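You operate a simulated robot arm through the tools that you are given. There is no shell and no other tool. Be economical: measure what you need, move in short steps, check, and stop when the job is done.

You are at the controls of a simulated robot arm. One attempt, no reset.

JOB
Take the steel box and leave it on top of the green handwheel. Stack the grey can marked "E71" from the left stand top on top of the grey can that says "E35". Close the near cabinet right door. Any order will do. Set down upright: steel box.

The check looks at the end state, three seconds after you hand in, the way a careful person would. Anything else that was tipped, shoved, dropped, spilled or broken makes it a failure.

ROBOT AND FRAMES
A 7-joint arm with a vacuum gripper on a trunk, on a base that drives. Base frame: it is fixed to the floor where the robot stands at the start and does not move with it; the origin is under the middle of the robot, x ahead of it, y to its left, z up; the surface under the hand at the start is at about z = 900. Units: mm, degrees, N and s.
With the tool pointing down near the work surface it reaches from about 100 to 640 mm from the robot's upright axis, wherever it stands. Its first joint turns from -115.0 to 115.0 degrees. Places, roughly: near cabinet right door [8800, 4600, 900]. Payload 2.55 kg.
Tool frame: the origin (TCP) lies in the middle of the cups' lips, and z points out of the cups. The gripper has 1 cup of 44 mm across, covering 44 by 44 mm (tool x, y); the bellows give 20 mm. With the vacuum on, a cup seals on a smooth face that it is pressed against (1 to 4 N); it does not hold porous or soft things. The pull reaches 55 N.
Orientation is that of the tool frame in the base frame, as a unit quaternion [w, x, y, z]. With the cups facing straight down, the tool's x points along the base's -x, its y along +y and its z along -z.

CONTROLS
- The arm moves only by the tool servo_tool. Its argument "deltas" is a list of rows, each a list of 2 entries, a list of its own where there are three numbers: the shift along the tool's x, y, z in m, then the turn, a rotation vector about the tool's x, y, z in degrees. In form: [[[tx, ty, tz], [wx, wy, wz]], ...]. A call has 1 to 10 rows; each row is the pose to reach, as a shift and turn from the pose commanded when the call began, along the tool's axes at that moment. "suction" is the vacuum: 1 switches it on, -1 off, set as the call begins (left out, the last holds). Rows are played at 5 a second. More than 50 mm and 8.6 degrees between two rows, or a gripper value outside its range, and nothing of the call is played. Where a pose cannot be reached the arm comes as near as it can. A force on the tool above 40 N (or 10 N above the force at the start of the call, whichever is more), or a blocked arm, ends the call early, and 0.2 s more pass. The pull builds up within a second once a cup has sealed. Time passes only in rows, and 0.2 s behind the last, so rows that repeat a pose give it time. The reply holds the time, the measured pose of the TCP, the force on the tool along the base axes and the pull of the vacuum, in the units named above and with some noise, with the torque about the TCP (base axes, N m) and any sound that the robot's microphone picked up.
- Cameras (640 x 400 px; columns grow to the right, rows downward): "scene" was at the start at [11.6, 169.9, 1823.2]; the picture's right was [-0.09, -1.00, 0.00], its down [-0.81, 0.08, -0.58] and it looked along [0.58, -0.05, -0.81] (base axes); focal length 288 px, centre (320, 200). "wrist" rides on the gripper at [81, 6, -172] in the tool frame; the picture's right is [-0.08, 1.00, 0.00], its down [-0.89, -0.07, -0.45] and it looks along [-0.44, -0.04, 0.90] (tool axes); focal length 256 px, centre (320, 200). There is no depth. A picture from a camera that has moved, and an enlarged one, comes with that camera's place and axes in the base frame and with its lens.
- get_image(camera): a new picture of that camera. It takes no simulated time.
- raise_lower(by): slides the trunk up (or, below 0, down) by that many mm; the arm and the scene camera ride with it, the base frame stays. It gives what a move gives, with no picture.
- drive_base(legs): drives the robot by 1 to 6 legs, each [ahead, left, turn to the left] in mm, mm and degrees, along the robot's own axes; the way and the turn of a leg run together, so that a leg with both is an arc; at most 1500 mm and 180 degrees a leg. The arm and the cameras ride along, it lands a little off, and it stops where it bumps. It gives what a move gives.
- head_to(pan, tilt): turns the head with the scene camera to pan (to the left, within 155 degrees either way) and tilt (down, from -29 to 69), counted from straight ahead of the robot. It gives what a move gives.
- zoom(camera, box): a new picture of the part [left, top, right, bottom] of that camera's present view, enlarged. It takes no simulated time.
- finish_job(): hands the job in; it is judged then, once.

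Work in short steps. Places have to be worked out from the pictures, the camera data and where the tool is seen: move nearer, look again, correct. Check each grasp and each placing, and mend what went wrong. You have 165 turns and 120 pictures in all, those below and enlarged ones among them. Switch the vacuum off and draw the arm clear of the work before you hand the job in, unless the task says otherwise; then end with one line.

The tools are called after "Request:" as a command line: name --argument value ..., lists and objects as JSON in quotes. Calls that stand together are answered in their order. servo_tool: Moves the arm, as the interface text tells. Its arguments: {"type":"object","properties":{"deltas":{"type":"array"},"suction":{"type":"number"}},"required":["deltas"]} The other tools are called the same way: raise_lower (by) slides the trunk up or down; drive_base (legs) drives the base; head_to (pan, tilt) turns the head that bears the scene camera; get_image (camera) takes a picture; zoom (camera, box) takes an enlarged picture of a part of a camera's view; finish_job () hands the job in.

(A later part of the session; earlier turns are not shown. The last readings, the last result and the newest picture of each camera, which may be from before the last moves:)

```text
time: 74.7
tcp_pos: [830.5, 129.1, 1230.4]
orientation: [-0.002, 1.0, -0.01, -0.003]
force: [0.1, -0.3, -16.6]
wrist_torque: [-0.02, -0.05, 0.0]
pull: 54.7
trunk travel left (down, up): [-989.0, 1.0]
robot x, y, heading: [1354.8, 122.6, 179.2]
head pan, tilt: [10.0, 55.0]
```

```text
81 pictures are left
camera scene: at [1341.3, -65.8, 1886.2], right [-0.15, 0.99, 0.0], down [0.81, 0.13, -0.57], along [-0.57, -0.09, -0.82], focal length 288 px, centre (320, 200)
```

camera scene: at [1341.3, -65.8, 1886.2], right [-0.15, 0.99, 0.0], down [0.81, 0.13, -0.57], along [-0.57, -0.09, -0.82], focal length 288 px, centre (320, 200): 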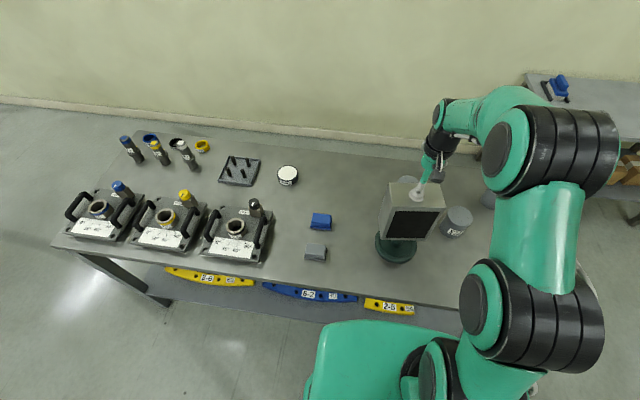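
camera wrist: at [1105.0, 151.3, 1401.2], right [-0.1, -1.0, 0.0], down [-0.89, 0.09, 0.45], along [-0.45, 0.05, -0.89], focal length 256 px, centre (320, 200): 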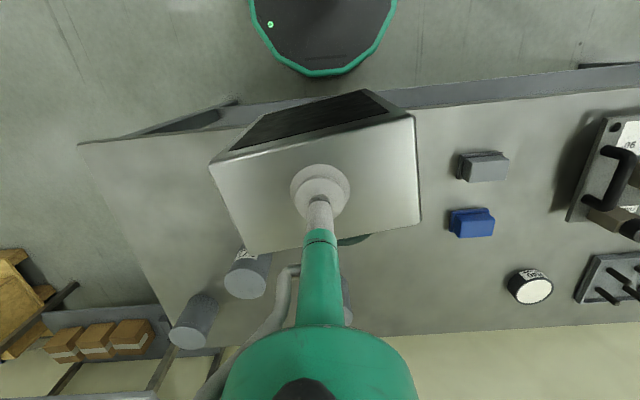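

It hovers over the handwheel. I lower to about 20 mm above the expected contact, then check.

Request:
servo_tool --deltas '[[[0, -0.001, 0.015], [0, 0, 0]], [[0, -0.002, 0.03], [0, 0, 0]], [[0, -0.002, 0.045], [0, 0, 0]], [[0, -0.002, 0.052], [0, 0, 0]], [[0, -0.002, 0.052], [0, 0, 0]]]'

Request:
zoom --camera "scene" --box '[340, 160, 480, 280]'

```text
time: 75.9
tcp_pos: [829.7, 133.4, 1177.4]
orientation: [-0.002, 1.0, -0.01, -0.003]
force: [0.0, 0.8, -16.1]
wrist_torque: [-0.02, -0.03, 0.01]
pull: 54.8
trunk travel left (down, up): [-989.0, 1.0]
robot x, y, heading: [1360.2, 124.6, 178.8]
head pan, tilt: [10.0, 55.0]
```

```text
3.33 times, centred on (410, 220) of scene
camera zoom: at [1340.9, -65.7, 1886.2], right [-0.15, 0.99, 0.0], down [0.81, 0.13, -0.57], along [-0.57, -0.09, -0.82], focal length 961 px, centre (20, 133)
```

zoom: 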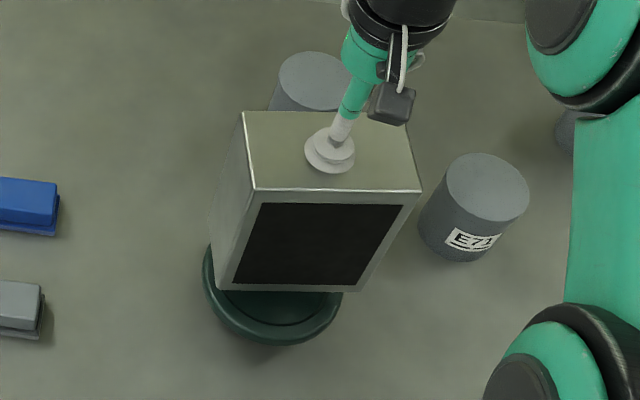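

Well placed. I lower in 3 mm steps, watching for the force to unload.

Request:
servo_tool --deltas '[[[0, 0.001, 0.004], [0, 0, 0]], [[0, 0.001, 0.008], [0, 0, 0]], [[0, 0.001, 0.012], [0, 0, 0]], [[0, 0.001, 0.012], [0, 0, 0]]]'

Request:
servo_tool --deltas '[[[0, 0, 0.003], [0, 0, 0]], [[0, 0, 0.005], [0, 0, 0]], [[0, 0, 0.005], [0, 0, 0]]]'

```text
time: 76.9
tcp_pos: [829.1, 133.0, 1171.6]
orientation: [-0.002, 1.0, -0.009, -0.009]
force: [2.1, -0.2, 21.8]
wrist_torque: [-0.18, -0.31, -0.01]
pull: 55.0
trunk travel left (down, up): [-989.0, 1.0]
robot x, y, heading: [1357.1, 123.4, 178.8]
head pan, tilt: [10.0, 55.0]
```

```text
time: 77.7
tcp_pos: [829.9, 132.4, 1166.9]
orientation: [-0.002, 1.0, -0.009, -0.009]
force: [1.5, -0.8, 34.9]
wrist_torque: [-0.1, 0.08, 0.01]
pull: 55.2
trunk travel left (down, up): [-989.0, 1.0]
robot x, y, heading: [1360.0, 122.2, 178.8]
head pan, tilt: [10.0, 55.0]
```

Contact came at about z ≈ 1173; I'm pressing too hard now. I ease up until the push is near zero.

Request:
servo_tool --deltas '[[[0, 0, -0.003], [0, 0, 0]], [[0, 0, -0.007], [0, 0, 0]], [[0, 0, -0.007], [0, 0, 0]], [[0, 0, -0.007], [0, 0, 0]]]'

Request:
zoom --camera "scene" --box '[340, 160, 480, 280]'

```text
time: 78.7
tcp_pos: [832.6, 132.2, 1166.5]
orientation: [-0.002, 1.0, -0.009, 0.0]
force: [-1.7, 0.6, -6.0]
wrist_torque: [-0.13, 0.17, 0.01]
pull: 54.8
trunk travel left (down, up): [-989.0, 1.0]
robot x, y, heading: [1356.6, 122.5, 178.8]
head pan, tilt: [10.0, 55.0]
```

```text
3.33 times, centred on (410, 220) of scene
camera zoom: at [1341.9, -66.0, 1886.0], right [-0.15, 0.99, 0.0], down [0.81, 0.13, -0.57], along [-0.57, -0.09, -0.82], focal length 961 px, centre (20, 133)
```

zoom: 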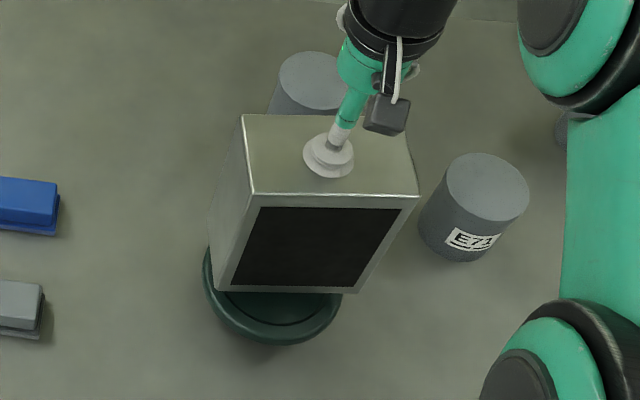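

Hub carries most of it and the box looks upright. I lower 1 mm to unload further and then release.

Request:
servo_tool --deltas '[[[0, 0, 0.001], [0, 0, 0]], [[0, 0, 0.002], [0, 0, 0]], [[0, 0, 0.002], [0, 0, 0]]]'

```text
time: 79.5
tcp_pos: [831.9, 132.5, 1166.3]
orientation: [-0.002, 1.0, -0.009, -0.003]
force: [2.7, -0.3, -3.3]
wrist_torque: [-0.09, -0.33, -0.02]
pull: 54.5
trunk travel left (down, up): [-989.0, 1.0]
robot x, y, heading: [1355.3, 119.8, 178.8]
head pan, tilt: [10.0, 55.0]
```

The contact shifts between both hub edges symmetrically (±23 mm), so it is centred. I release and hold still.

Request:
servo_tool --deltas '[[[0, 0, 0.001], [0, 0, 0]], [[0, 0, 0.001], [0, 0, 0]], [[0, 0, 0.001], [0, 0, 0]], [[0, 0, 0.001], [0, 0, 0]], [[0, 0, 0.001], [0, 0, 0]]]'

Request:
servo_tool --deltas '[[[0, 0, 0], [0, 0, 0]], [[0, 0, 0], [0, 0, 0]], [[0, 0, 0], [0, 0, 0]], [[0, 0, 0], [0, 0, 0]], [[0, 0, 0], [0, 0, 0]], [[0, 0, 0], [0, 0, 0]]]' --suction -1

Request:
zoom --camera "scene" --box '[340, 160, 480, 280]'

```text
time: 80.7
tcp_pos: [831.3, 132.7, 1166.2]
orientation: [-0.001, 1.0, -0.01, -0.004]
force: [2.2, -0.1, 3.4]
wrist_torque: [0.0, -0.42, 0.01]
pull: 55.0
trunk travel left (down, up): [-989.0, 1.0]
robot x, y, heading: [1362.7, 124.5, 178.9]
head pan, tilt: [10.0, 55.0]
```

```text
time: 82.1
tcp_pos: [829.6, 133.2, 1164.4]
orientation: [-0.002, 1.0, -0.01, -0.003]
force: [-0.7, 0.0, 1.3]
wrist_torque: [-0.01, -0.03, 0.0]
pull: 0.1
trunk travel left (down, up): [-989.0, 1.0]
robot x, y, heading: [1356.0, 123.6, 178.8]
head pan, tilt: [10.0, 55.0]
```

```text
3.33 times, centred on (410, 220) of scene
camera zoom: at [1342.6, -65.8, 1886.2], right [-0.15, 0.99, 0.0], down [0.81, 0.13, -0.57], along [-0.57, -0.09, -0.82], focal length 961 px, centre (20, 133)
```

zoom: 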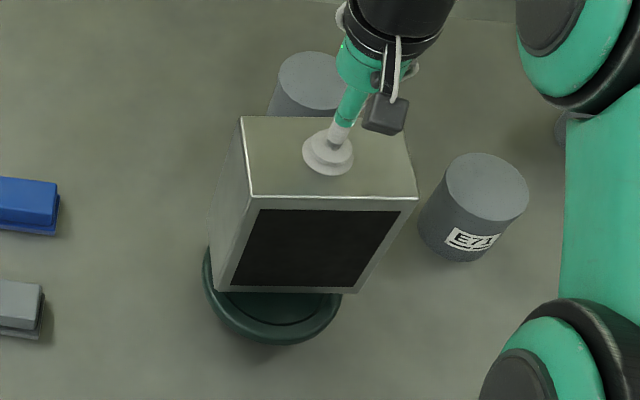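

Released with the box standing. I raise the hand straight up.

Request:
servo_tool --deltas '[[[0, 0, -0.005], [0, 0, 0]], [[0, 0, -0.015], [0, 0, 0]], [[0, 0, -0.03], [0, 0, 0]], [[0, 0, -0.05], [0, 0, 0]], [[0, 0, -0.07], [0, 0, 0]]]'

Request:
zoom --camera "scene" --box '[300, 140, 500, 280]'

```text
time: 83.3
tcp_pos: [833.7, 129.8, 1236.5]
orientation: [-0.002, 1.0, -0.01, -0.003]
force: [-0.4, 0.5, 0.3]
wrist_torque: [-0.02, -0.03, -0.02]
pull: 0.0
trunk travel left (down, up): [-989.0, 1.0]
robot x, y, heading: [1360.3, 124.8, 178.6]
head pan, tilt: [10.0, 55.0]
```

```text
2.86 times, centred on (400, 210) of scene
camera zoom: at [1343.4, -65.8, 1886.2], right [-0.15, 0.99, 0.0], down [0.81, 0.13, -0.57], along [-0.57, -0.09, -0.82], focal length 824 px, centre (91, 171)
```

zoom: 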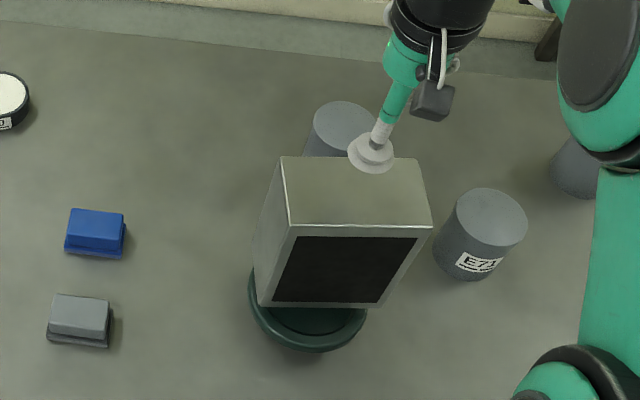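

The box stands on the handwheel. I retract the arm and drive to the table's left end to handle the cans.

Request:
servo_tool --deltas '[[[0.04, 0, 0], [0, 0, 0]], [[0.08, 0, 0], [0, 0, 0]], [[0.12, 0, 0], [0, 0, 0]], [[0.16, 0, 0], [0, 0, 0]], [[0.2, 0, 0], [0, 0, 0]]]'

Request:
drive_base --legs '[[-180, 0, 0], [0, -900, 0], [0, 0, 91], [0, -790, 0]]'

Request:
head_to --pan 0 --tilt 55

Request:
get_image --camera "scene"

Request:
get_image --camera "wrist"

```text
time: 84.5
tcp_pos: [1032.4, 128.0, 1234.7]
orientation: [-0.002, 1.0, -0.009, -0.005]
force: [0.2, 0.4, 0.2]
wrist_torque: [-0.01, 0.07, 0.02]
pull: 0.1
trunk travel left (down, up): [-989.0, 1.0]
robot x, y, heading: [1357.5, 122.2, 179.0]
head pan, tilt: [10.0, 55.0]
```

```text
time: 97.8
tcp_pos: [769.8, 671.7, 1235.7]
orientation: [0.001, 0.71, 0.704, -0.005]
force: [1.4, 0.7, -0.2]
wrist_torque: [-0.03, -0.01, -0.01]
pull: 0.0
trunk travel left (down, up): [-989.0, 1.0]
robot x, y, heading: [774.6, 995.0, -90.3]
head pan, tilt: [10.0, 55.0]
```

```text
time: 98.5
tcp_pos: [769.5, 671.6, 1233.7]
orientation: [0.001, 0.71, 0.704, -0.003]
force: [-0.4, 0.4, 0.0]
wrist_torque: [-0.01, -0.01, -0.03]
pull: 0.0
trunk travel left (down, up): [-989.0, 1.0]
robot x, y, heading: [772.1, 998.4, -90.6]
head pan, tilt: [0.0, 55.0]
```

```text
76 pictures are left
camera scene: at [946.2, 985.5, 1886.3], right [-1.0, 0.01, 0.0], down [0.01, 0.82, -0.57], along [-0.01, -0.57, -0.82], focal length 288 px, centre (320, 200)
```

scene: 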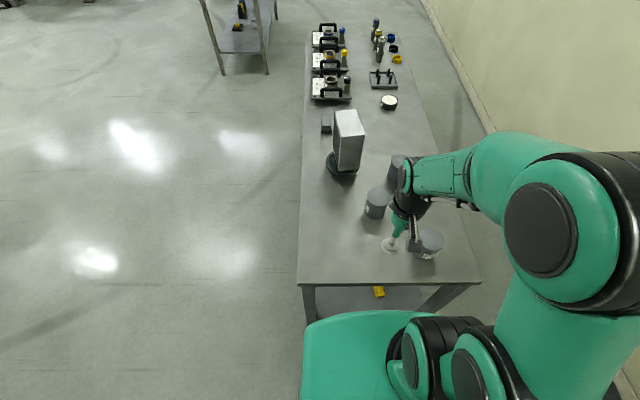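

```text
75 pictures are left
camera wrist: at [776.8, 753.1, 1406.9], right [1.0, -0.09, 0.0], down [-0.08, -0.89, 0.45], along [-0.04, -0.45, -0.89], focal length 256 px, centre (320, 200)
```

wrist: 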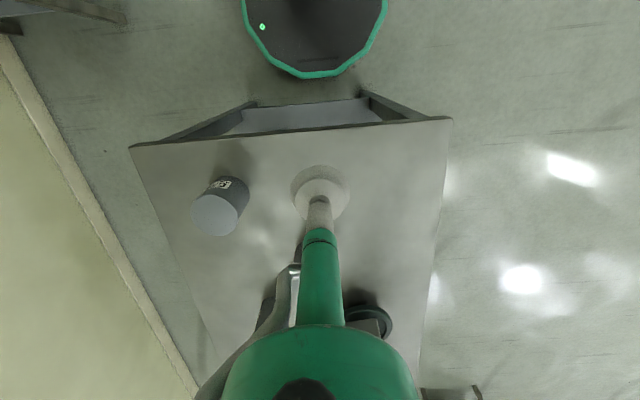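

I check the leftmost can's label and the box's stance from here.

Request:
zoom --camera "scene" --box '[310, 95, 470, 275]'

Request:
zoom --camera "wrist" --box '[180, 160, 270, 250]'

```text
2.22 times, centred on (390, 185) of scene
camera zoom: at [946.2, 985.5, 1886.3], right [-1.0, 0.01, 0.0], down [0.01, 0.82, -0.57], along [-0.01, -0.57, -0.82], focal length 641 px, centre (164, 233)
```

zoom: 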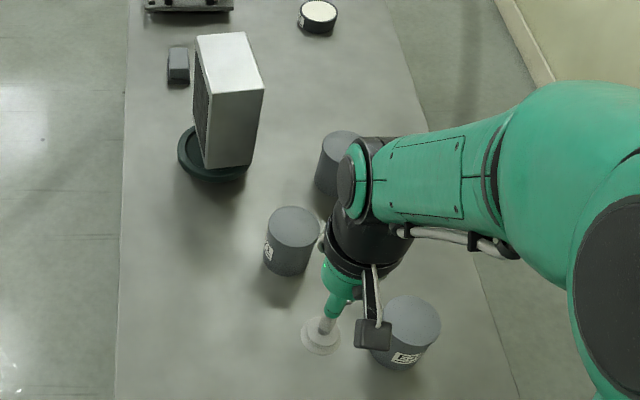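

```text
4.44 times, centred on (225, 205) of wrist
camera zoom: at [776.8, 753.1, 1406.9], right [1.0, -0.09, 0.0], down [-0.08, -0.89, 0.45], along [-0.04, -0.45, -0.89], focal length 1138 px, centre (742, 178)
```

zoom: 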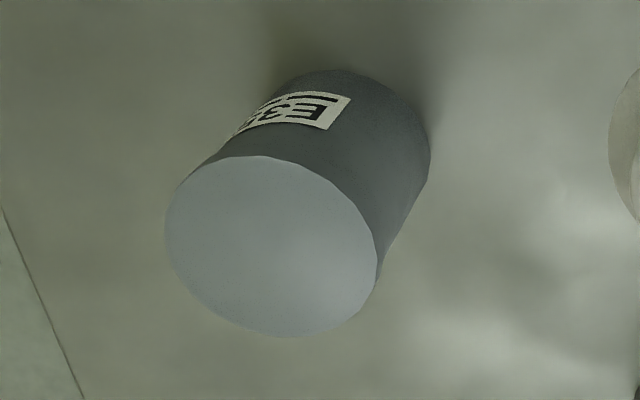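

The label reads "E3…", so it is E35. From several views, E71's top centre is at about [715, 357] and E35's at [562, 529], tops near z ≈ 995. I drive a bit nearer.

Request:
drive_base --legs '[[80, -60, 0.5]]'

Request:
servo_tool --deltas '[[[-0.04, 0, 0.01], [0, 0, 0]], [[-0.08, 0, 0.02], [0, 0, 0]], [[-0.12, 0, 0.03], [0, 0, 0]], [[-0.16, 0, 0.05], [0, 0, 0]]]'

Request:
get_image --camera "wrist"

Request:
get_image --camera "scene"

```text
time: 99.7
tcp_pos: [713.7, 592.1, 1234.1]
orientation: [0.001, 0.708, 0.706, -0.003]
force: [-0.1, -0.3, 0.1]
wrist_torque: [0.0, -0.02, 0.01]
pull: 0.1
trunk travel left (down, up): [-989.0, 1.0]
robot x, y, heading: [710.1, 916.2, -89.9]
head pan, tilt: [0.0, 55.0]
```

```text
time: 100.7
tcp_pos: [711.7, 429.8, 1184.7]
orientation: [0.002, 0.708, 0.707, -0.003]
force: [0.2, -0.1, 0.0]
wrist_torque: [0.03, 0.01, -0.06]
pull: 0.0
trunk travel left (down, up): [-989.0, 1.0]
robot x, y, heading: [712.3, 918.5, -90.2]
head pan, tilt: [0.0, 55.0]
```

```text
72 pictures are left
camera wrist: at [718.0, 510.0, 1357.5], right [1.0, -0.08, 0.0], down [-0.07, -0.89, 0.45], along [-0.04, -0.45, -0.89], focal length 256 px, centre (320, 200)
```

wrist: 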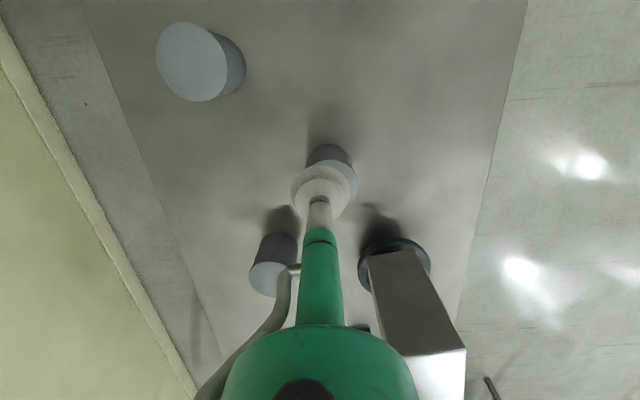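

```text
71 pictures are left
camera scene: at [886.8, 903.2, 1886.2], right [-1.0, 0.0, 0.0], down [0.0, 0.82, -0.57], along [0.0, -0.57, -0.82], focal length 288 px, centre (320, 200)
```

scene: 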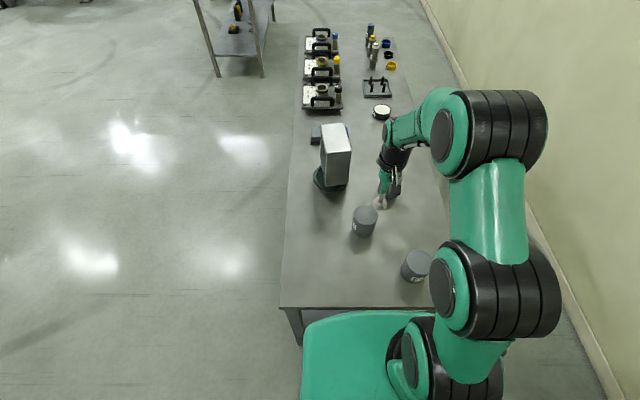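

E71 at about [718, 355], E35 at [560, 531]. I move above E71 to z ≈ 1045.

Request:
servo_tool --deltas '[[[-0.03, 0.002, 0.03], [0, 0, 0]], [[-0.06, 0.005, 0.06], [0, 0, 0]], [[-0.075, 0.006, 0.1], [0, 0, 0]], [[-0.075, 0.006, 0.135], [0, 0, 0]], [[-0.075, 0.006, 0.135], [0, 0, 0]]]'

Request:
get_image --camera "wrist"

Request:
zoom --camera "scene" --box '[300, 120, 460, 300]'

```text
time: 101.9
tcp_pos: [716.4, 354.6, 1050.4]
orientation: [0.002, 0.708, 0.706, -0.005]
force: [-0.3, 0.3, 0.6]
wrist_torque: [-0.04, 0.0, 0.01]
pull: 0.2
trunk travel left (down, up): [-989.0, 1.0]
robot x, y, heading: [708.8, 917.2, -90.2]
head pan, tilt: [0.0, 55.0]
```

```text
70 pictures are left
camera wrist: at [722.9, 437.2, 1223.7], right [1.0, -0.08, 0.0], down [-0.07, -0.89, 0.45], along [-0.04, -0.45, -0.89], focal length 256 px, centre (320, 200)
```

wrist: 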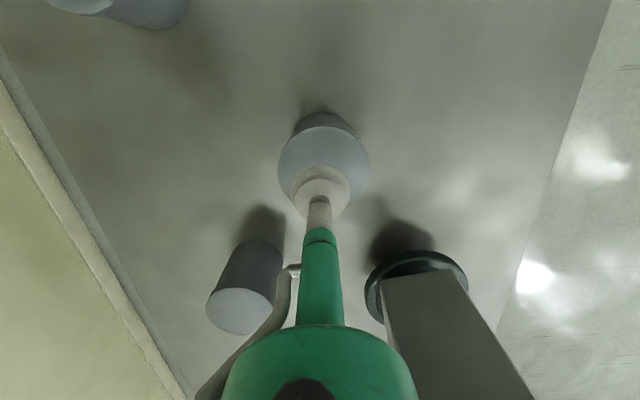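

```text
2.22 times, centred on (380, 210) of scene
camera zoom: at [886.6, 908.2, 1886.3], right [-1.0, 0.0, 0.0], down [0.0, 0.82, -0.57], along [0.0, -0.57, -0.82], focal length 641 px, centre (187, 178)
```

zoom: 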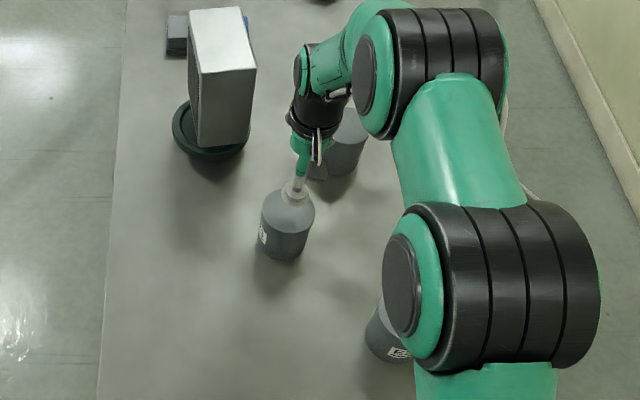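

The can centre is at about [719, 360]. I shift slightly and come down to ~1008 with vacuum on.

Request:
servo_tool --deltas '[[[0.003, 0.001, 0.01], [0, 0, 0]], [[0.006, 0.002, 0.022], [0, 0, 0]], [[0.006, 0.002, 0.032], [0, 0, 0]], [[0.006, 0.002, 0.038], [0, 0, 0]], [[0.006, 0.002, 0.042], [0, 0, 0]], [[0.006, 0.002, 0.042], [0, 0, 0]]]' --suction 1

```text
time: 103.3
tcp_pos: [720.4, 360.5, 1009.5]
orientation: [0.001, 0.708, 0.706, -0.003]
force: [-0.3, -1.4, 0.1]
wrist_torque: [0.01, 0.0, 0.0]
pull: 0.1
trunk travel left (down, up): [-989.0, 1.0]
robot x, y, heading: [710.7, 921.0, -89.9]
head pan, tilt: [0.0, 55.0]
```

No contact yet; I go on in small steps.

Request:
servo_tool --deltas '[[[0, 0, 0.003], [0, 0, 0]], [[0, 0, 0.006], [0, 0, 0]], [[0, 0, 0.008], [0, 0, 0]], [[0, 0, 0.008], [0, 0, 0]]]'

```text
time: 104.3
tcp_pos: [719.4, 360.7, 1001.3]
orientation: [0.002, 0.707, 0.707, -0.004]
force: [-0.6, 0.2, 0.6]
wrist_torque: [0.04, -0.01, 0.0]
pull: 54.9
trunk travel left (down, up): [-989.0, 1.0]
robot x, y, heading: [711.7, 917.1, -90.2]
head pan, tilt: [0.0, 55.0]
```

Sealed at z ≈ 1001. I lift to about 1160.

Request:
servo_tool --deltas '[[[0, 0, -0.005], [0, 0, 0]], [[0, 0, -0.015], [0, 0, 0]], [[0, 0, -0.035], [0, 0, 0]], [[0, 0, -0.06], [0, 0, 0]], [[0, 0, -0.09], [0, 0, 0]], [[0, 0, -0.12], [0, 0, 0]], [[0, 0, -0.15], [0, 0, 0]], [[0, 0, -0.16], [0, 0, 0]], [[0, 0, -0.16], [0, 0, 0]]]'

Request:
get_image --camera "wrist"

```text
time: 106.3
tcp_pos: [719.9, 363.1, 1160.2]
orientation: [0.002, 0.708, 0.706, -0.004]
force: [0.1, 0.1, -5.0]
wrist_torque: [0.09, -0.01, 0.02]
pull: 55.1
trunk travel left (down, up): [-989.0, 1.0]
robot x, y, heading: [712.8, 917.3, -90.1]
head pan, tilt: [0.0, 55.0]
```

```text
68 pictures are left
camera wrist: at [726.7, 444.6, 1333.4], right [1.0, -0.08, 0.0], down [-0.07, -0.89, 0.45], along [-0.04, -0.45, -0.89], focal length 256 px, centre (320, 200)
```

wrist: 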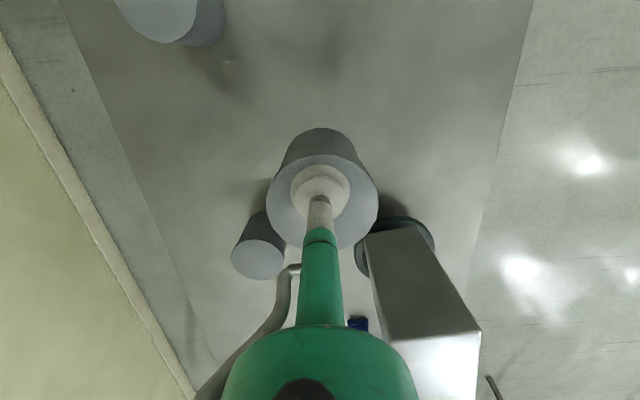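

Can E71 held (0.5 kg); its centre sits about 8 mm to −y of the cup. I move part way to E35 and view again.

Request:
servo_tool --deltas '[[[0.025, -0.023, 0], [0, 0, 0]], [[0.05, -0.046, 0], [0, 0, 0]], [[0.08, -0.072, 0], [0, 0, 0]], [[0.1, -0.09, 0], [0, 0, 0]], [[0.1, -0.09, 0], [0, 0, 0]]]'

Request:
get_image --camera "wrist"

Request:
get_image --camera "scene"

```text
time: 107.5
tcp_pos: [630.5, 461.4, 1162.1]
orientation: [0.0, 0.706, 0.708, -0.004]
force: [0.1, 0.7, -5.0]
wrist_torque: [0.08, -0.02, 0.0]
pull: 54.8
trunk travel left (down, up): [-989.0, 1.0]
robot x, y, heading: [712.7, 921.4, -90.0]
head pan, tilt: [0.0, 55.0]
```

```text
67 pictures are left
camera wrist: at [636.4, 543.2, 1334.1], right [1.0, -0.08, 0.0], down [-0.07, -0.89, 0.45], along [-0.04, -0.45, -0.89], focal length 256 px, centre (320, 200)
```

wrist: 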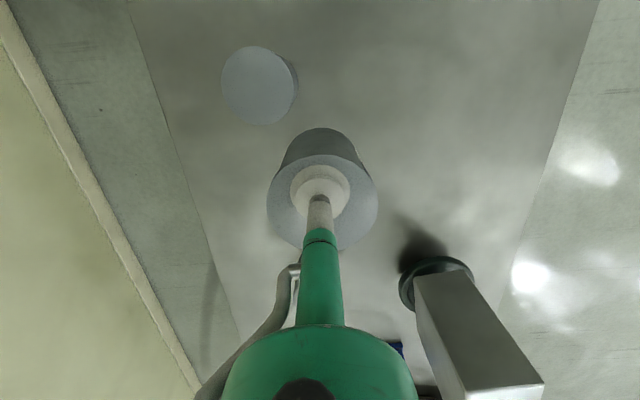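

```text
66 pictures are left
camera scene: at [887.3, 905.9, 1886.2], right [-1.0, 0.0, 0.0], down [0.0, 0.82, -0.57], along [0.0, -0.57, -0.82], focal length 288 px, centre (320, 200)
```

scene: 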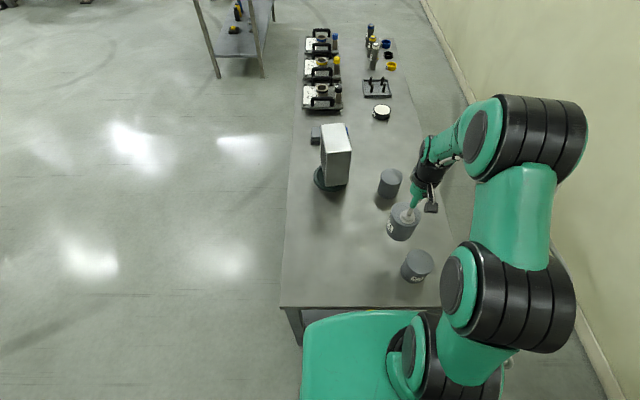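

E35's centre refines to [562, 534]; with the held can's offset of about −7 mm I aim the cup at [562, 541].

Request:
servo_tool --deltas '[[[0.025, -0.02, 0], [0, 0, 0]], [[0.05, -0.043, 0], [0, 0, 0]], [[0.07, -0.06, 0], [0, 0, 0]], [[0.0795, -0.068, 0], [0, 0, 0]], [[0.0795, -0.068, 0], [0, 0, 0]]]'

Request:
get_image --camera "wrist"

Request:
get_image --camera "scene"

```text
time: 108.7
tcp_pos: [562.5, 542.6, 1160.9]
orientation: [0.001, 0.707, 0.707, -0.004]
force: [-1.3, 1.3, -5.3]
wrist_torque: [0.12, -0.01, 0.01]
pull: 54.6
trunk travel left (down, up): [-989.0, 1.0]
robot x, y, heading: [714.3, 921.2, -89.9]
head pan, tilt: [0.0, 55.0]
```

```text
65 pictures are left
camera wrist: at [568.4, 624.0, 1332.8], right [1.0, -0.08, 0.0], down [-0.07, -0.89, 0.45], along [-0.04, -0.45, -0.89], focal length 256 px, centre (320, 200)
```

wrist: 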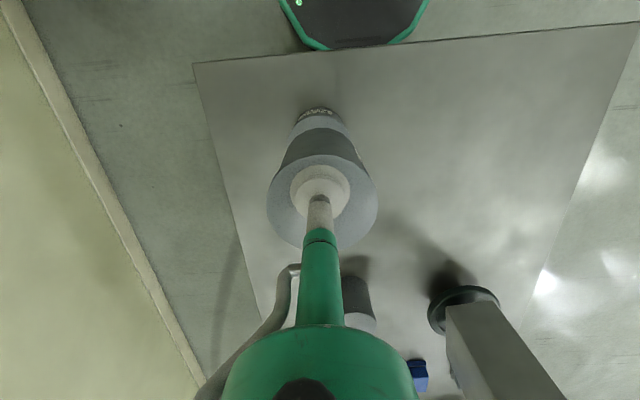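

```text
64 pictures are left
camera scene: at [886.7, 906.5, 1886.2], right [-1.0, 0.0, 0.0], down [0.0, 0.82, -0.57], along [0.0, -0.57, -0.82], focal length 288 px, centre (320, 200)
```

scene: 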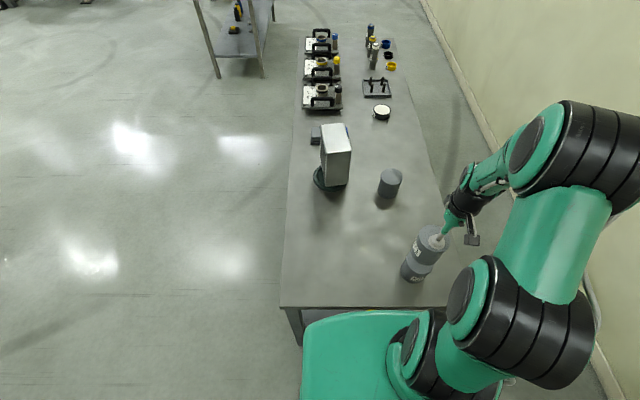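

The torque hints at a larger offset, so I zoom in on the held can to measure its centre against the cup and E35.

Request:
zoom --camera "wrist" --box '[240, 90, 400, 260]'

Request:
zoom --camera "scene" --box '[380, 200, 480, 300]'

```text
2.35 times, centred on (320, 175) of wrist
camera zoom: at [568.4, 624.0, 1332.8], right [1.0, -0.08, 0.0], down [-0.07, -0.89, 0.45], along [-0.04, -0.45, -0.89], focal length 602 px, centre (320, 259)
```

zoom: 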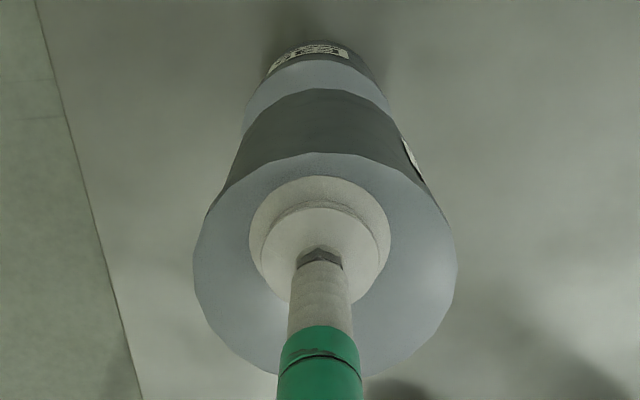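

```text
4.00 times, centred on (430, 250) of scene
camera zoom: at [886.7, 906.5, 1886.2], right [-1.0, 0.0, 0.0], down [0.0, 0.82, -0.57], along [0.0, -0.57, -0.82], focal length 1153 px, centre (-120, 0)
```

zoom: 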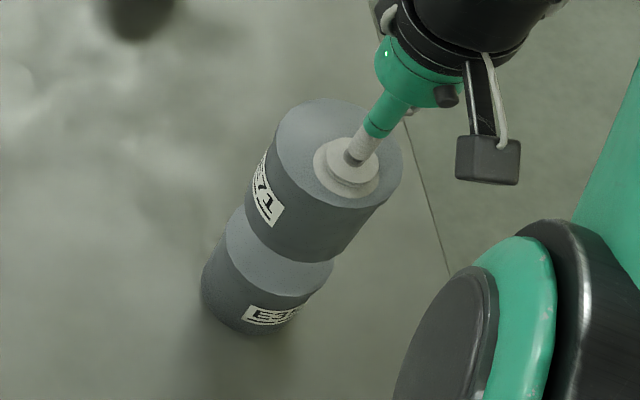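

Held can's centre is about [+3.5, −11] mm from the cup, i.e. at ~[566, 531]; E35 is at ~[562, 536]. I correct by [−4, +5.5] and lower to ~10 mm above contact.

Request:
servo_tool --deltas '[[[0.003, -0.002, 0.0], [0, 0, 0]], [[0.005, -0.004, 0.01], [0, 0, 0]], [[0.005, -0.004, 0.025], [0, 0, 0]], [[0.005, -0.004, 0.038], [0, 0, 0]], [[0.005, -0.004, 0.046], [0, 0, 0]], [[0.005, -0.004, 0.046], [0, 0, 0]]]'

Request:
zoom --camera "scene" --box '[380, 200, 480, 300]'

Request:
zoom --camera "wrist" --box '[240, 90, 400, 260]'

```text
time: 110.1
tcp_pos: [559.0, 546.8, 1114.1]
orientation: [0.001, 0.708, 0.706, -0.004]
force: [0.2, -0.6, -3.6]
wrist_torque: [0.09, -0.03, -0.01]
pull: 54.6
trunk travel left (down, up): [-989.0, 1.0]
robot x, y, heading: [713.2, 920.4, -90.3]
head pan, tilt: [0.0, 55.0]
```

```text
4.00 times, centred on (430, 250) of scene
camera zoom: at [886.6, 907.2, 1886.2], right [-1.0, 0.0, 0.0], down [0.0, 0.82, -0.57], along [0.0, -0.57, -0.82], focal length 1153 px, centre (-120, 0)
```

zoom: 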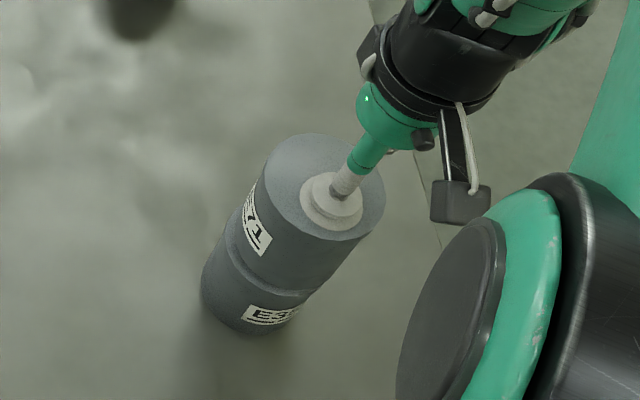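

```text
2.35 times, centred on (320, 175) of wrist
camera zoom: at [564.9, 628.4, 1287.4], right [1.0, -0.08, 0.0], down [-0.07, -0.89, 0.45], along [-0.04, -0.45, -0.89], focal length 602 px, centre (320, 259)
```

zoom: 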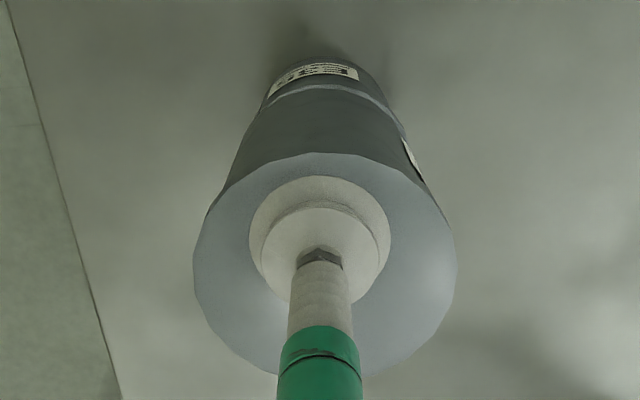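

Well aligned. I lower in small steps to contact.

Request:
servo_tool --deltas '[[[0, 0, 0.003], [0, 0, 0]], [[0, 0, 0.006], [0, 0, 0]], [[0, 0, 0.008], [0, 0, 0]], [[0, 0, 0.008], [0, 0, 0]]]'

```text
time: 111.1
tcp_pos: [558.8, 546.0, 1106.9]
orientation: [0.001, 0.708, 0.706, -0.004]
force: [0.2, 0.5, -5.0]
wrist_torque: [0.1, 0.0, -0.01]
pull: 54.5
trunk travel left (down, up): [-989.0, 1.0]
robot x, y, heading: [712.1, 916.9, -90.2]
head pan, tilt: [0.0, 55.0]
```

Request:
servo_tool --deltas '[[[0, 0, 0.002], [0, 0, 0]], [[0, 0, 0.004], [0, 0, 0]], [[0, 0, 0.004], [0, 0, 0]]]'

```text
time: 111.9
tcp_pos: [558.7, 545.7, 1103.1]
orientation: [0.001, 0.708, 0.706, -0.003]
force: [0.7, 0.4, -4.7]
wrist_torque: [0.08, -0.01, 0.0]
pull: 54.7
trunk travel left (down, up): [-989.0, 1.0]
robot x, y, heading: [710.5, 917.6, -90.1]
head pan, tilt: [0.0, 55.0]
```

Still hanging freely; I continue down 4 mm.

Request:
servo_tool --deltas '[[[0, 0, 0.002], [0, 0, 0]], [[0, 0, 0.004], [0, 0, 0]], [[0, 0, 0.004], [0, 0, 0]]]'

```text
time: 112.7
tcp_pos: [559.2, 546.8, 1099.9]
orientation: [0.002, 0.708, 0.706, -0.005]
force: [-1.6, 2.9, 14.1]
wrist_torque: [-0.38, -0.11, -0.02]
pull: 54.5
trunk travel left (down, up): [-989.0, 1.0]
robot x, y, heading: [713.2, 919.5, -90.3]
head pan, tilt: [0.0, 55.0]
```

Contact. I ease up 1.5 mm to take off the push, then release.

Request:
servo_tool --deltas '[[[0, 0, -0.001], [0, 0, 0]], [[0, 0, -0.0015], [0, 0, 0]], [[0, 0, -0.0015], [0, 0, 0]]]'

Request:
servo_tool --deltas '[[[0, 0, 0], [0, 0, 0]], [[0, 0, 0], [0, 0, 0]], [[0, 0, 0], [0, 0, 0]], [[0, 0, 0], [0, 0, 0]], [[0, 0, 0], [0, 0, 0]], [[0, 0, 0], [0, 0, 0]]]' --suction -1

Request:
zoom --camera "scene" --box '[380, 200, 480, 300]'

```text
time: 113.5
tcp_pos: [558.1, 547.4, 1099.7]
orientation: [0.001, 0.707, 0.707, -0.004]
force: [-2.0, 1.4, 0.9]
wrist_torque: [-0.1, 0.08, -0.08]
pull: 54.5
trunk travel left (down, up): [-989.0, 1.0]
robot x, y, heading: [708.3, 918.1, -90.2]
head pan, tilt: [0.0, 55.0]
```

```text
time: 114.9
tcp_pos: [558.0, 546.1, 1099.7]
orientation: [0.002, 0.708, 0.706, -0.004]
force: [0.4, 0.4, 0.7]
wrist_torque: [0.0, -0.02, -0.01]
pull: 0.0
trunk travel left (down, up): [-989.0, 1.0]
robot x, y, heading: [715.0, 917.9, -90.0]
head pan, tilt: [0.0, 55.0]
```

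```text
4.00 times, centred on (430, 250) of scene
camera zoom: at [886.6, 907.1, 1886.2], right [-1.0, 0.0, 0.0], down [0.0, 0.82, -0.57], along [0.0, -0.57, -0.82], focal length 1153 px, centre (-120, 0)
```

zoom: 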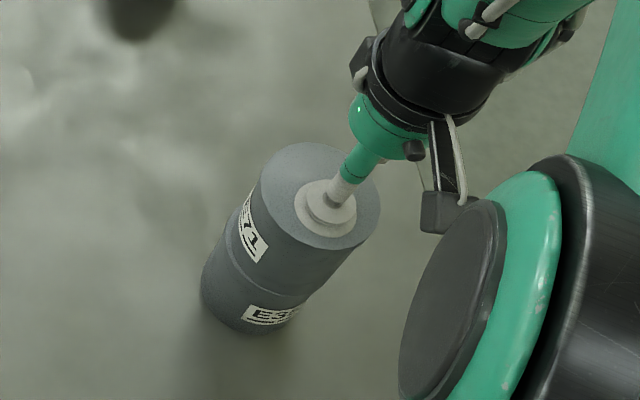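

The stack stands. I lift the hand straight up well clear and check everything on the table.

Request:
servo_tool --deltas '[[[0, 0, -0.005], [0, 0, 0]], [[0, 0, -0.015], [0, 0, 0]], [[0, 0, -0.035], [0, 0, 0]], [[0, 0, -0.07], [0, 0, 0]], [[0.02, 0.02, -0.1], [0, 0, 0]], [[0.05, 0.05, -0.12], [0, 0, 0]], [[0.08, 0.08, -0.12], [0, 0, 0]]]'

Request:
drive_base --legs '[[-300, 0, 0]]'

Request:
zoom --camera "scene" --box '[280, 50, 480, 250]'

```text
time: 116.5
tcp_pos: [639.9, 628.6, 1219.2]
orientation: [0.001, 0.707, 0.707, -0.005]
force: [0.2, 0.3, 0.2]
wrist_torque: [-0.04, 0.0, 0.02]
pull: 0.0
trunk travel left (down, up): [-989.0, 1.0]
robot x, y, heading: [710.1, 917.1, -90.4]
head pan, tilt: [0.0, 55.0]
```

```text
time: 118.5
tcp_pos: [638.7, 924.1, 1219.3]
orientation: [0.002, 0.709, 0.706, -0.003]
force: [0.1, 0.7, -0.3]
wrist_torque: [0.01, -0.01, 0.01]
pull: 0.0
trunk travel left (down, up): [-989.0, 1.0]
robot x, y, heading: [710.6, 1214.0, -90.2]
head pan, tilt: [0.0, 55.0]
```

```text
2.00 times, centred on (380, 150) of scene
camera zoom: at [887.4, 1202.8, 1886.2], right [-1.0, 0.0, 0.0], down [0.0, 0.82, -0.57], along [0.0, -0.57, -0.82], focal length 576 px, centre (200, 300)
```

zoom: 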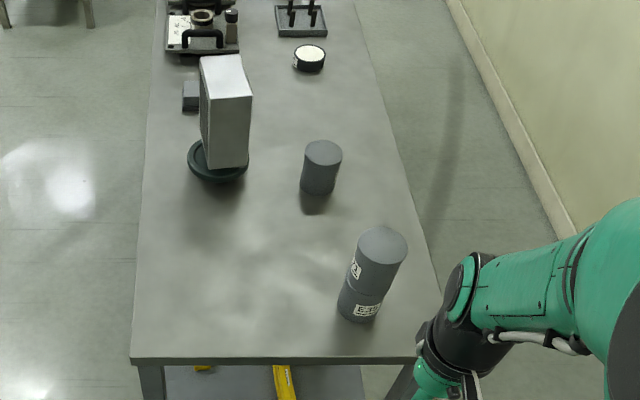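

Box, stack and the rest stand well. Next the cabinet: I turn to face it and look for the way.

Request:
drive_base --legs '[[0, 0, 105]]'

Request:
head_to --pan 10 --tilt 12

Request:
get_image --camera "scene"

```text
time: 123.3
tcp_pos: [1012.7, 1212.0, 1219.4]
orientation: [0.004, -0.114, 0.993, -0.001]
force: [-0.5, -1.2, -0.6]
wrist_torque: [0.0, -0.01, -0.02]
pull: 0.0
trunk travel left (down, up): [-989.0, 1.0]
robot x, y, heading: [708.9, 1220.7, 13.1]
head pan, tilt: [0.0, 55.0]
```

```text
time: 124.4
tcp_pos: [1013.1, 1211.9, 1219.7]
orientation: [0.003, -0.115, 0.993, -0.001]
force: [0.0, 0.0, 0.2]
wrist_torque: [-0.01, -0.01, -0.05]
pull: 0.1
trunk travel left (down, up): [-989.0, 1.0]
robot x, y, heading: [711.8, 1214.3, 12.9]
head pan, tilt: [10.0, 12.0]
```

```text
57 pictures are left
camera scene: at [698.3, 1411.1, 1951.3], right [0.39, -0.92, 0.0], down [-0.19, -0.08, -0.98], along [0.9, 0.38, -0.21], focal length 288 px, centre (320, 200)
```

scene: 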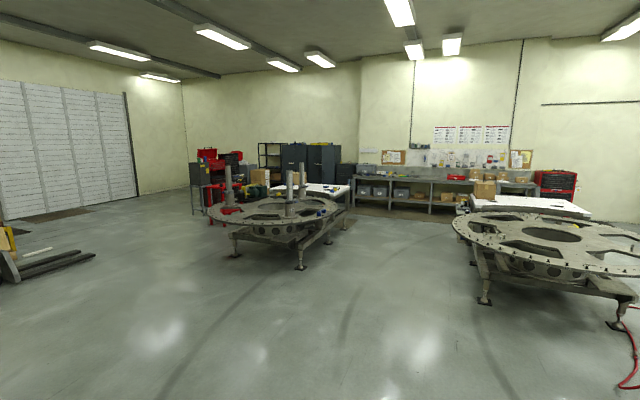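

The corridor between the two round fixtures (y ≈ 800 to 3200) is wide. I drive through its middle.

Request:
drive_base --legs '[[0, 0, 3.5], [1500, 0, 0], [1400, 0, 0], [0, 0, -13], [1500, 0, 0], [1400, 0, 0]]'

Request:
head_to --pan 40 --tilt 15

Request:
get_image --camera "scene"

```text
time: 153.6
tcp_pos: [6760.1, 2191.2, 1220.7]
orientation: [0.003, -0.039, 0.999, -0.002]
force: [-0.2, 0.3, 0.1]
wrist_torque: [0.0, -0.01, 0.02]
pull: 0.1
trunk travel left (down, up): [-989.0, 1.0]
robot x, y, heading: [6463.1, 2238.2, 4.4]
head pan, tilt: [10.0, 12.0]
```

```text
time: 154.5
tcp_pos: [6759.2, 2191.8, 1219.1]
orientation: [0.004, -0.038, 0.999, -0.001]
force: [0.1, -0.2, 0.2]
wrist_torque: [-0.03, -0.02, 0.0]
pull: 0.1
trunk travel left (down, up): [-989.0, 1.0]
robot x, y, heading: [6462.7, 2241.4, 4.7]
head pan, tilt: [40.0, 15.0]
```

```text
56 pictures are left
camera scene: at [6453.7, 2476.6, 1946.5], right [0.7, -0.71, 0.0], down [-0.18, -0.18, -0.97], along [0.69, 0.68, -0.26], focal length 288 px, centre (320, 200)
```

scene: 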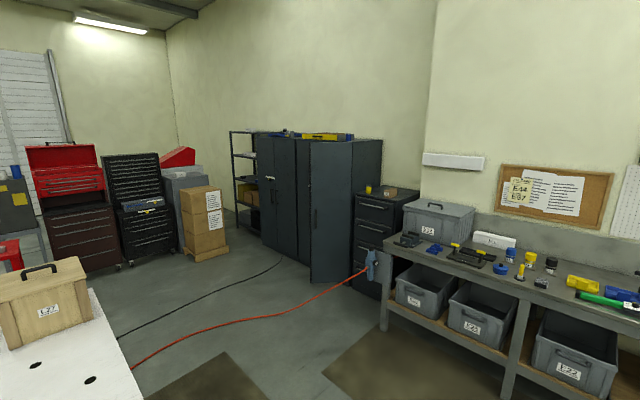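

I see the near cabinet with a door ajar. I zoom in.

Request:
zoom --camera "scene" --box '[220, 110, 420, 310]'

```text
2.00 times, centred on (320, 210) of scene
camera zoom: at [6453.7, 2476.6, 1946.5], right [0.7, -0.71, 0.0], down [-0.18, -0.18, -0.97], along [0.69, 0.68, -0.26], focal length 576 px, centre (320, 180)
```

zoom: 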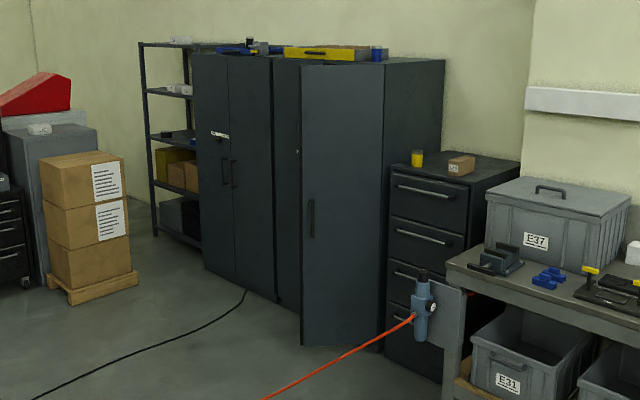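

The right door hangs open ~40°, hinged at about [8930, 4360] with its free edge near [8600, 4735]. A red hose lies on the floor across the front. I drive nearer, stopping short of the hose.

Request:
drive_base --legs '[[1050, 0, 0], [0, 0, 63], [1450, 0, 0], [0, 0, -30]]'

Request:
head_to --pan 0 --tilt 35

Request:
get_image --camera "scene"

```text
time: 170.9
tcp_pos: [8367.3, 3749.6, 1220.1]
orientation: [0.005, -0.311, 0.95, -0.001]
force: [-0.6, 0.4, 1.1]
wrist_torque: [-0.01, -0.01, -0.02]
pull: 0.1
trunk travel left (down, up): [-989.0, 1.0]
robot x, y, heading: [8086.9, 3630.7, 36.4]
head pan, tilt: [40.0, 15.0]
```

```text
time: 172.0
tcp_pos: [8368.1, 3741.0, 1220.3]
orientation: [0.004, -0.311, 0.95, 0.003]
force: [-0.1, 0.5, -0.2]
wrist_torque: [0.02, 0.02, 0.03]
pull: 0.1
trunk travel left (down, up): [-989.0, 1.0]
robot x, y, heading: [8085.9, 3631.4, 36.4]
head pan, tilt: [0.0, 35.0]
```

```text
54 pictures are left
camera scene: at [8004.2, 3809.4, 1914.9], right [0.59, -0.81, 0.01], down [-0.46, -0.35, -0.82], along [0.66, 0.48, -0.58], focal length 288 px, centre (320, 200)
```

scene: 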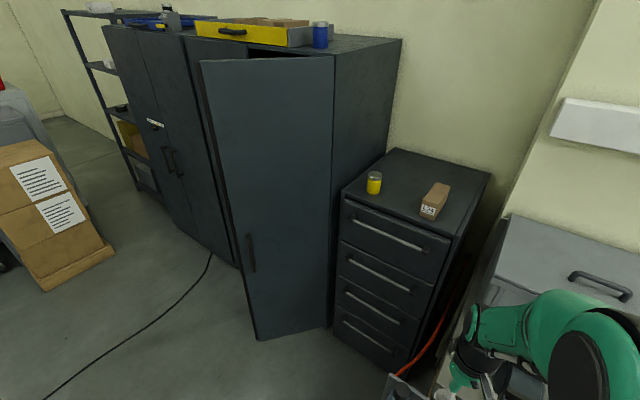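

Door: hinge ≈ [8948, 4376], free edge ≈ [8603, 4700], about 46° open. I look down for the hose near the base.

Request:
head_to --pan 25 --tilt 60

Request:
get_image --camera "scene"

Request:
get_image --camera "wrist"

```text
time: 172.9
tcp_pos: [8368.8, 3740.5, 1219.2]
orientation: [0.006, -0.31, 0.951, 0.003]
force: [-0.2, 0.4, -0.7]
wrist_torque: [0.0, 0.0, -0.03]
pull: 0.1
trunk travel left (down, up): [-989.0, 1.0]
robot x, y, heading: [8087.7, 3631.1, 36.3]
head pan, tilt: [25.0, 60.0]
```

```text
53 pictures are left
camera scene: at [7965.5, 3815.2, 1880.5], right [0.88, -0.48, 0.01], down [-0.42, -0.76, -0.49], along [0.24, 0.43, -0.87], focal length 288 px, centre (320, 200)
```

scene: 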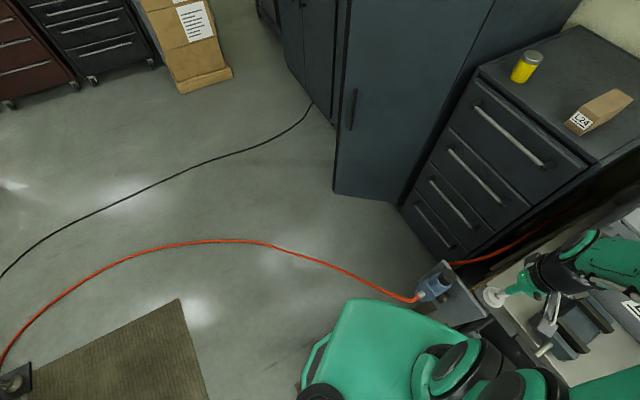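

```text
52 pictures are left
camera wrist: at [8297.4, 3696.8, 1392.2], right [-0.53, 0.85, 0.0], down [0.76, 0.47, 0.45], along [0.39, 0.24, -0.89], focal length 256 px, centre (320, 200)
```

wrist: 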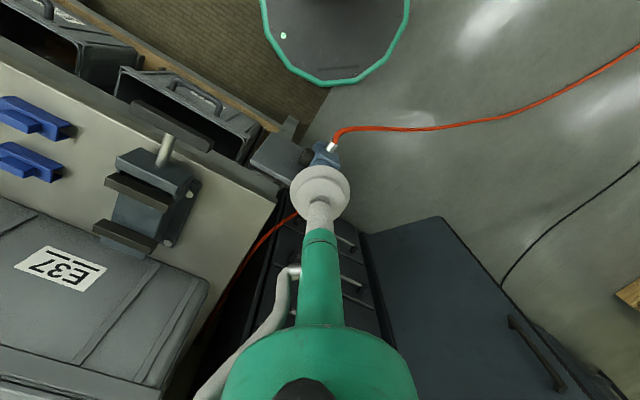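

The bench end with its regulator is near [8450, 3800] and the hose runs on the floor through about [8400, 4190] and [8010, 4610]. I move to about [8050, 4080], short of the hose, facing the door, and test the reach with the tool level.

Request:
drive_base --legs '[[225, 380, 0], [0, 0, -6]]'

Request:
servo_tool --deltas '[[[-0.02, 0, 0], [0, -8.5, 0]], [[-0.04, 0, 0], [0, -17, 0]], [[-0.06, 0, 0], [0, -25.5, 0]], [[-0.08, 0, 0], [0, -34, 0]], [[-0.1, 0, 0], [0, -42.5, 0]], [[-0.12, 0, 0], [0, -51, 0]], [[-0.14, 0, 0], [0, -59.5, 0]], [[-0.16, 0, 0], [0, -68, 0]], [[-0.18, 0, 0], [0, -76.5, 0]], [[-0.2, 0, 0], [0, -85, 0]]]'

Request:
head_to --pan 10 --tilt 50

Request:
get_image --camera "scene"

```text
time: 176.1
tcp_pos: [8331.0, 4147.7, 1218.9]
orientation: [0.005, -0.259, 0.966, 0.003]
force: [-0.4, -1.1, -0.2]
wrist_torque: [0.0, -0.01, 0.01]
pull: 0.1
trunk travel left (down, up): [-989.0, 1.0]
robot x, y, heading: [8043.1, 4077.5, 30.0]
head pan, tilt: [25.0, 60.0]
```

```text
time: 178.3
tcp_pos: [8607.4, 4298.2, 1268.7]
orientation: [0.62, -0.193, 0.742, 0.165]
force: [0.0, 0.2, -0.1]
wrist_torque: [0.04, -0.1, 0.01]
pull: 0.1
out of reach, approached as far as the arm can: row 7, 8, 9, 10
trunk travel left (down, up): [-989.0, 1.0]
robot x, y, heading: [8043.4, 4075.5, 30.1]
head pan, tilt: [25.0, 60.0]
```

```text
time: 179.1
tcp_pos: [8604.9, 4296.0, 1266.8]
orientation: [0.619, -0.194, 0.743, 0.164]
force: [-1.0, 0.4, -0.9]
wrist_torque: [-0.01, 0.02, 0.0]
pull: 0.1
trunk travel left (down, up): [-989.0, 1.0]
robot x, y, heading: [8043.3, 4072.2, 29.8]
head pan, tilt: [10.0, 50.0]
```

```text
51 pictures are left
camera scene: at [7959.2, 4245.6, 1892.7], right [0.64, -0.77, 0.0], down [-0.59, -0.49, -0.64], along [0.49, 0.41, -0.77], focal length 288 px, centre (320, 200)
```

scene: 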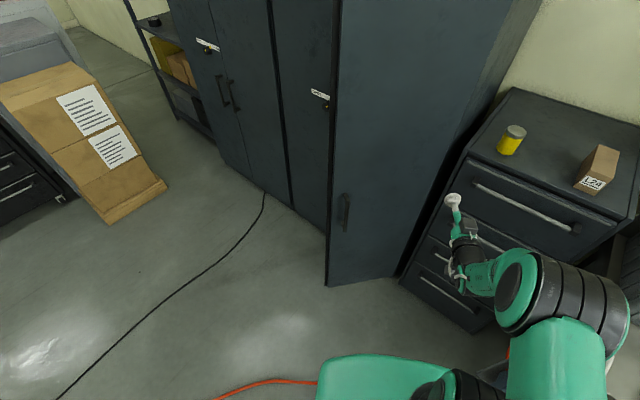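

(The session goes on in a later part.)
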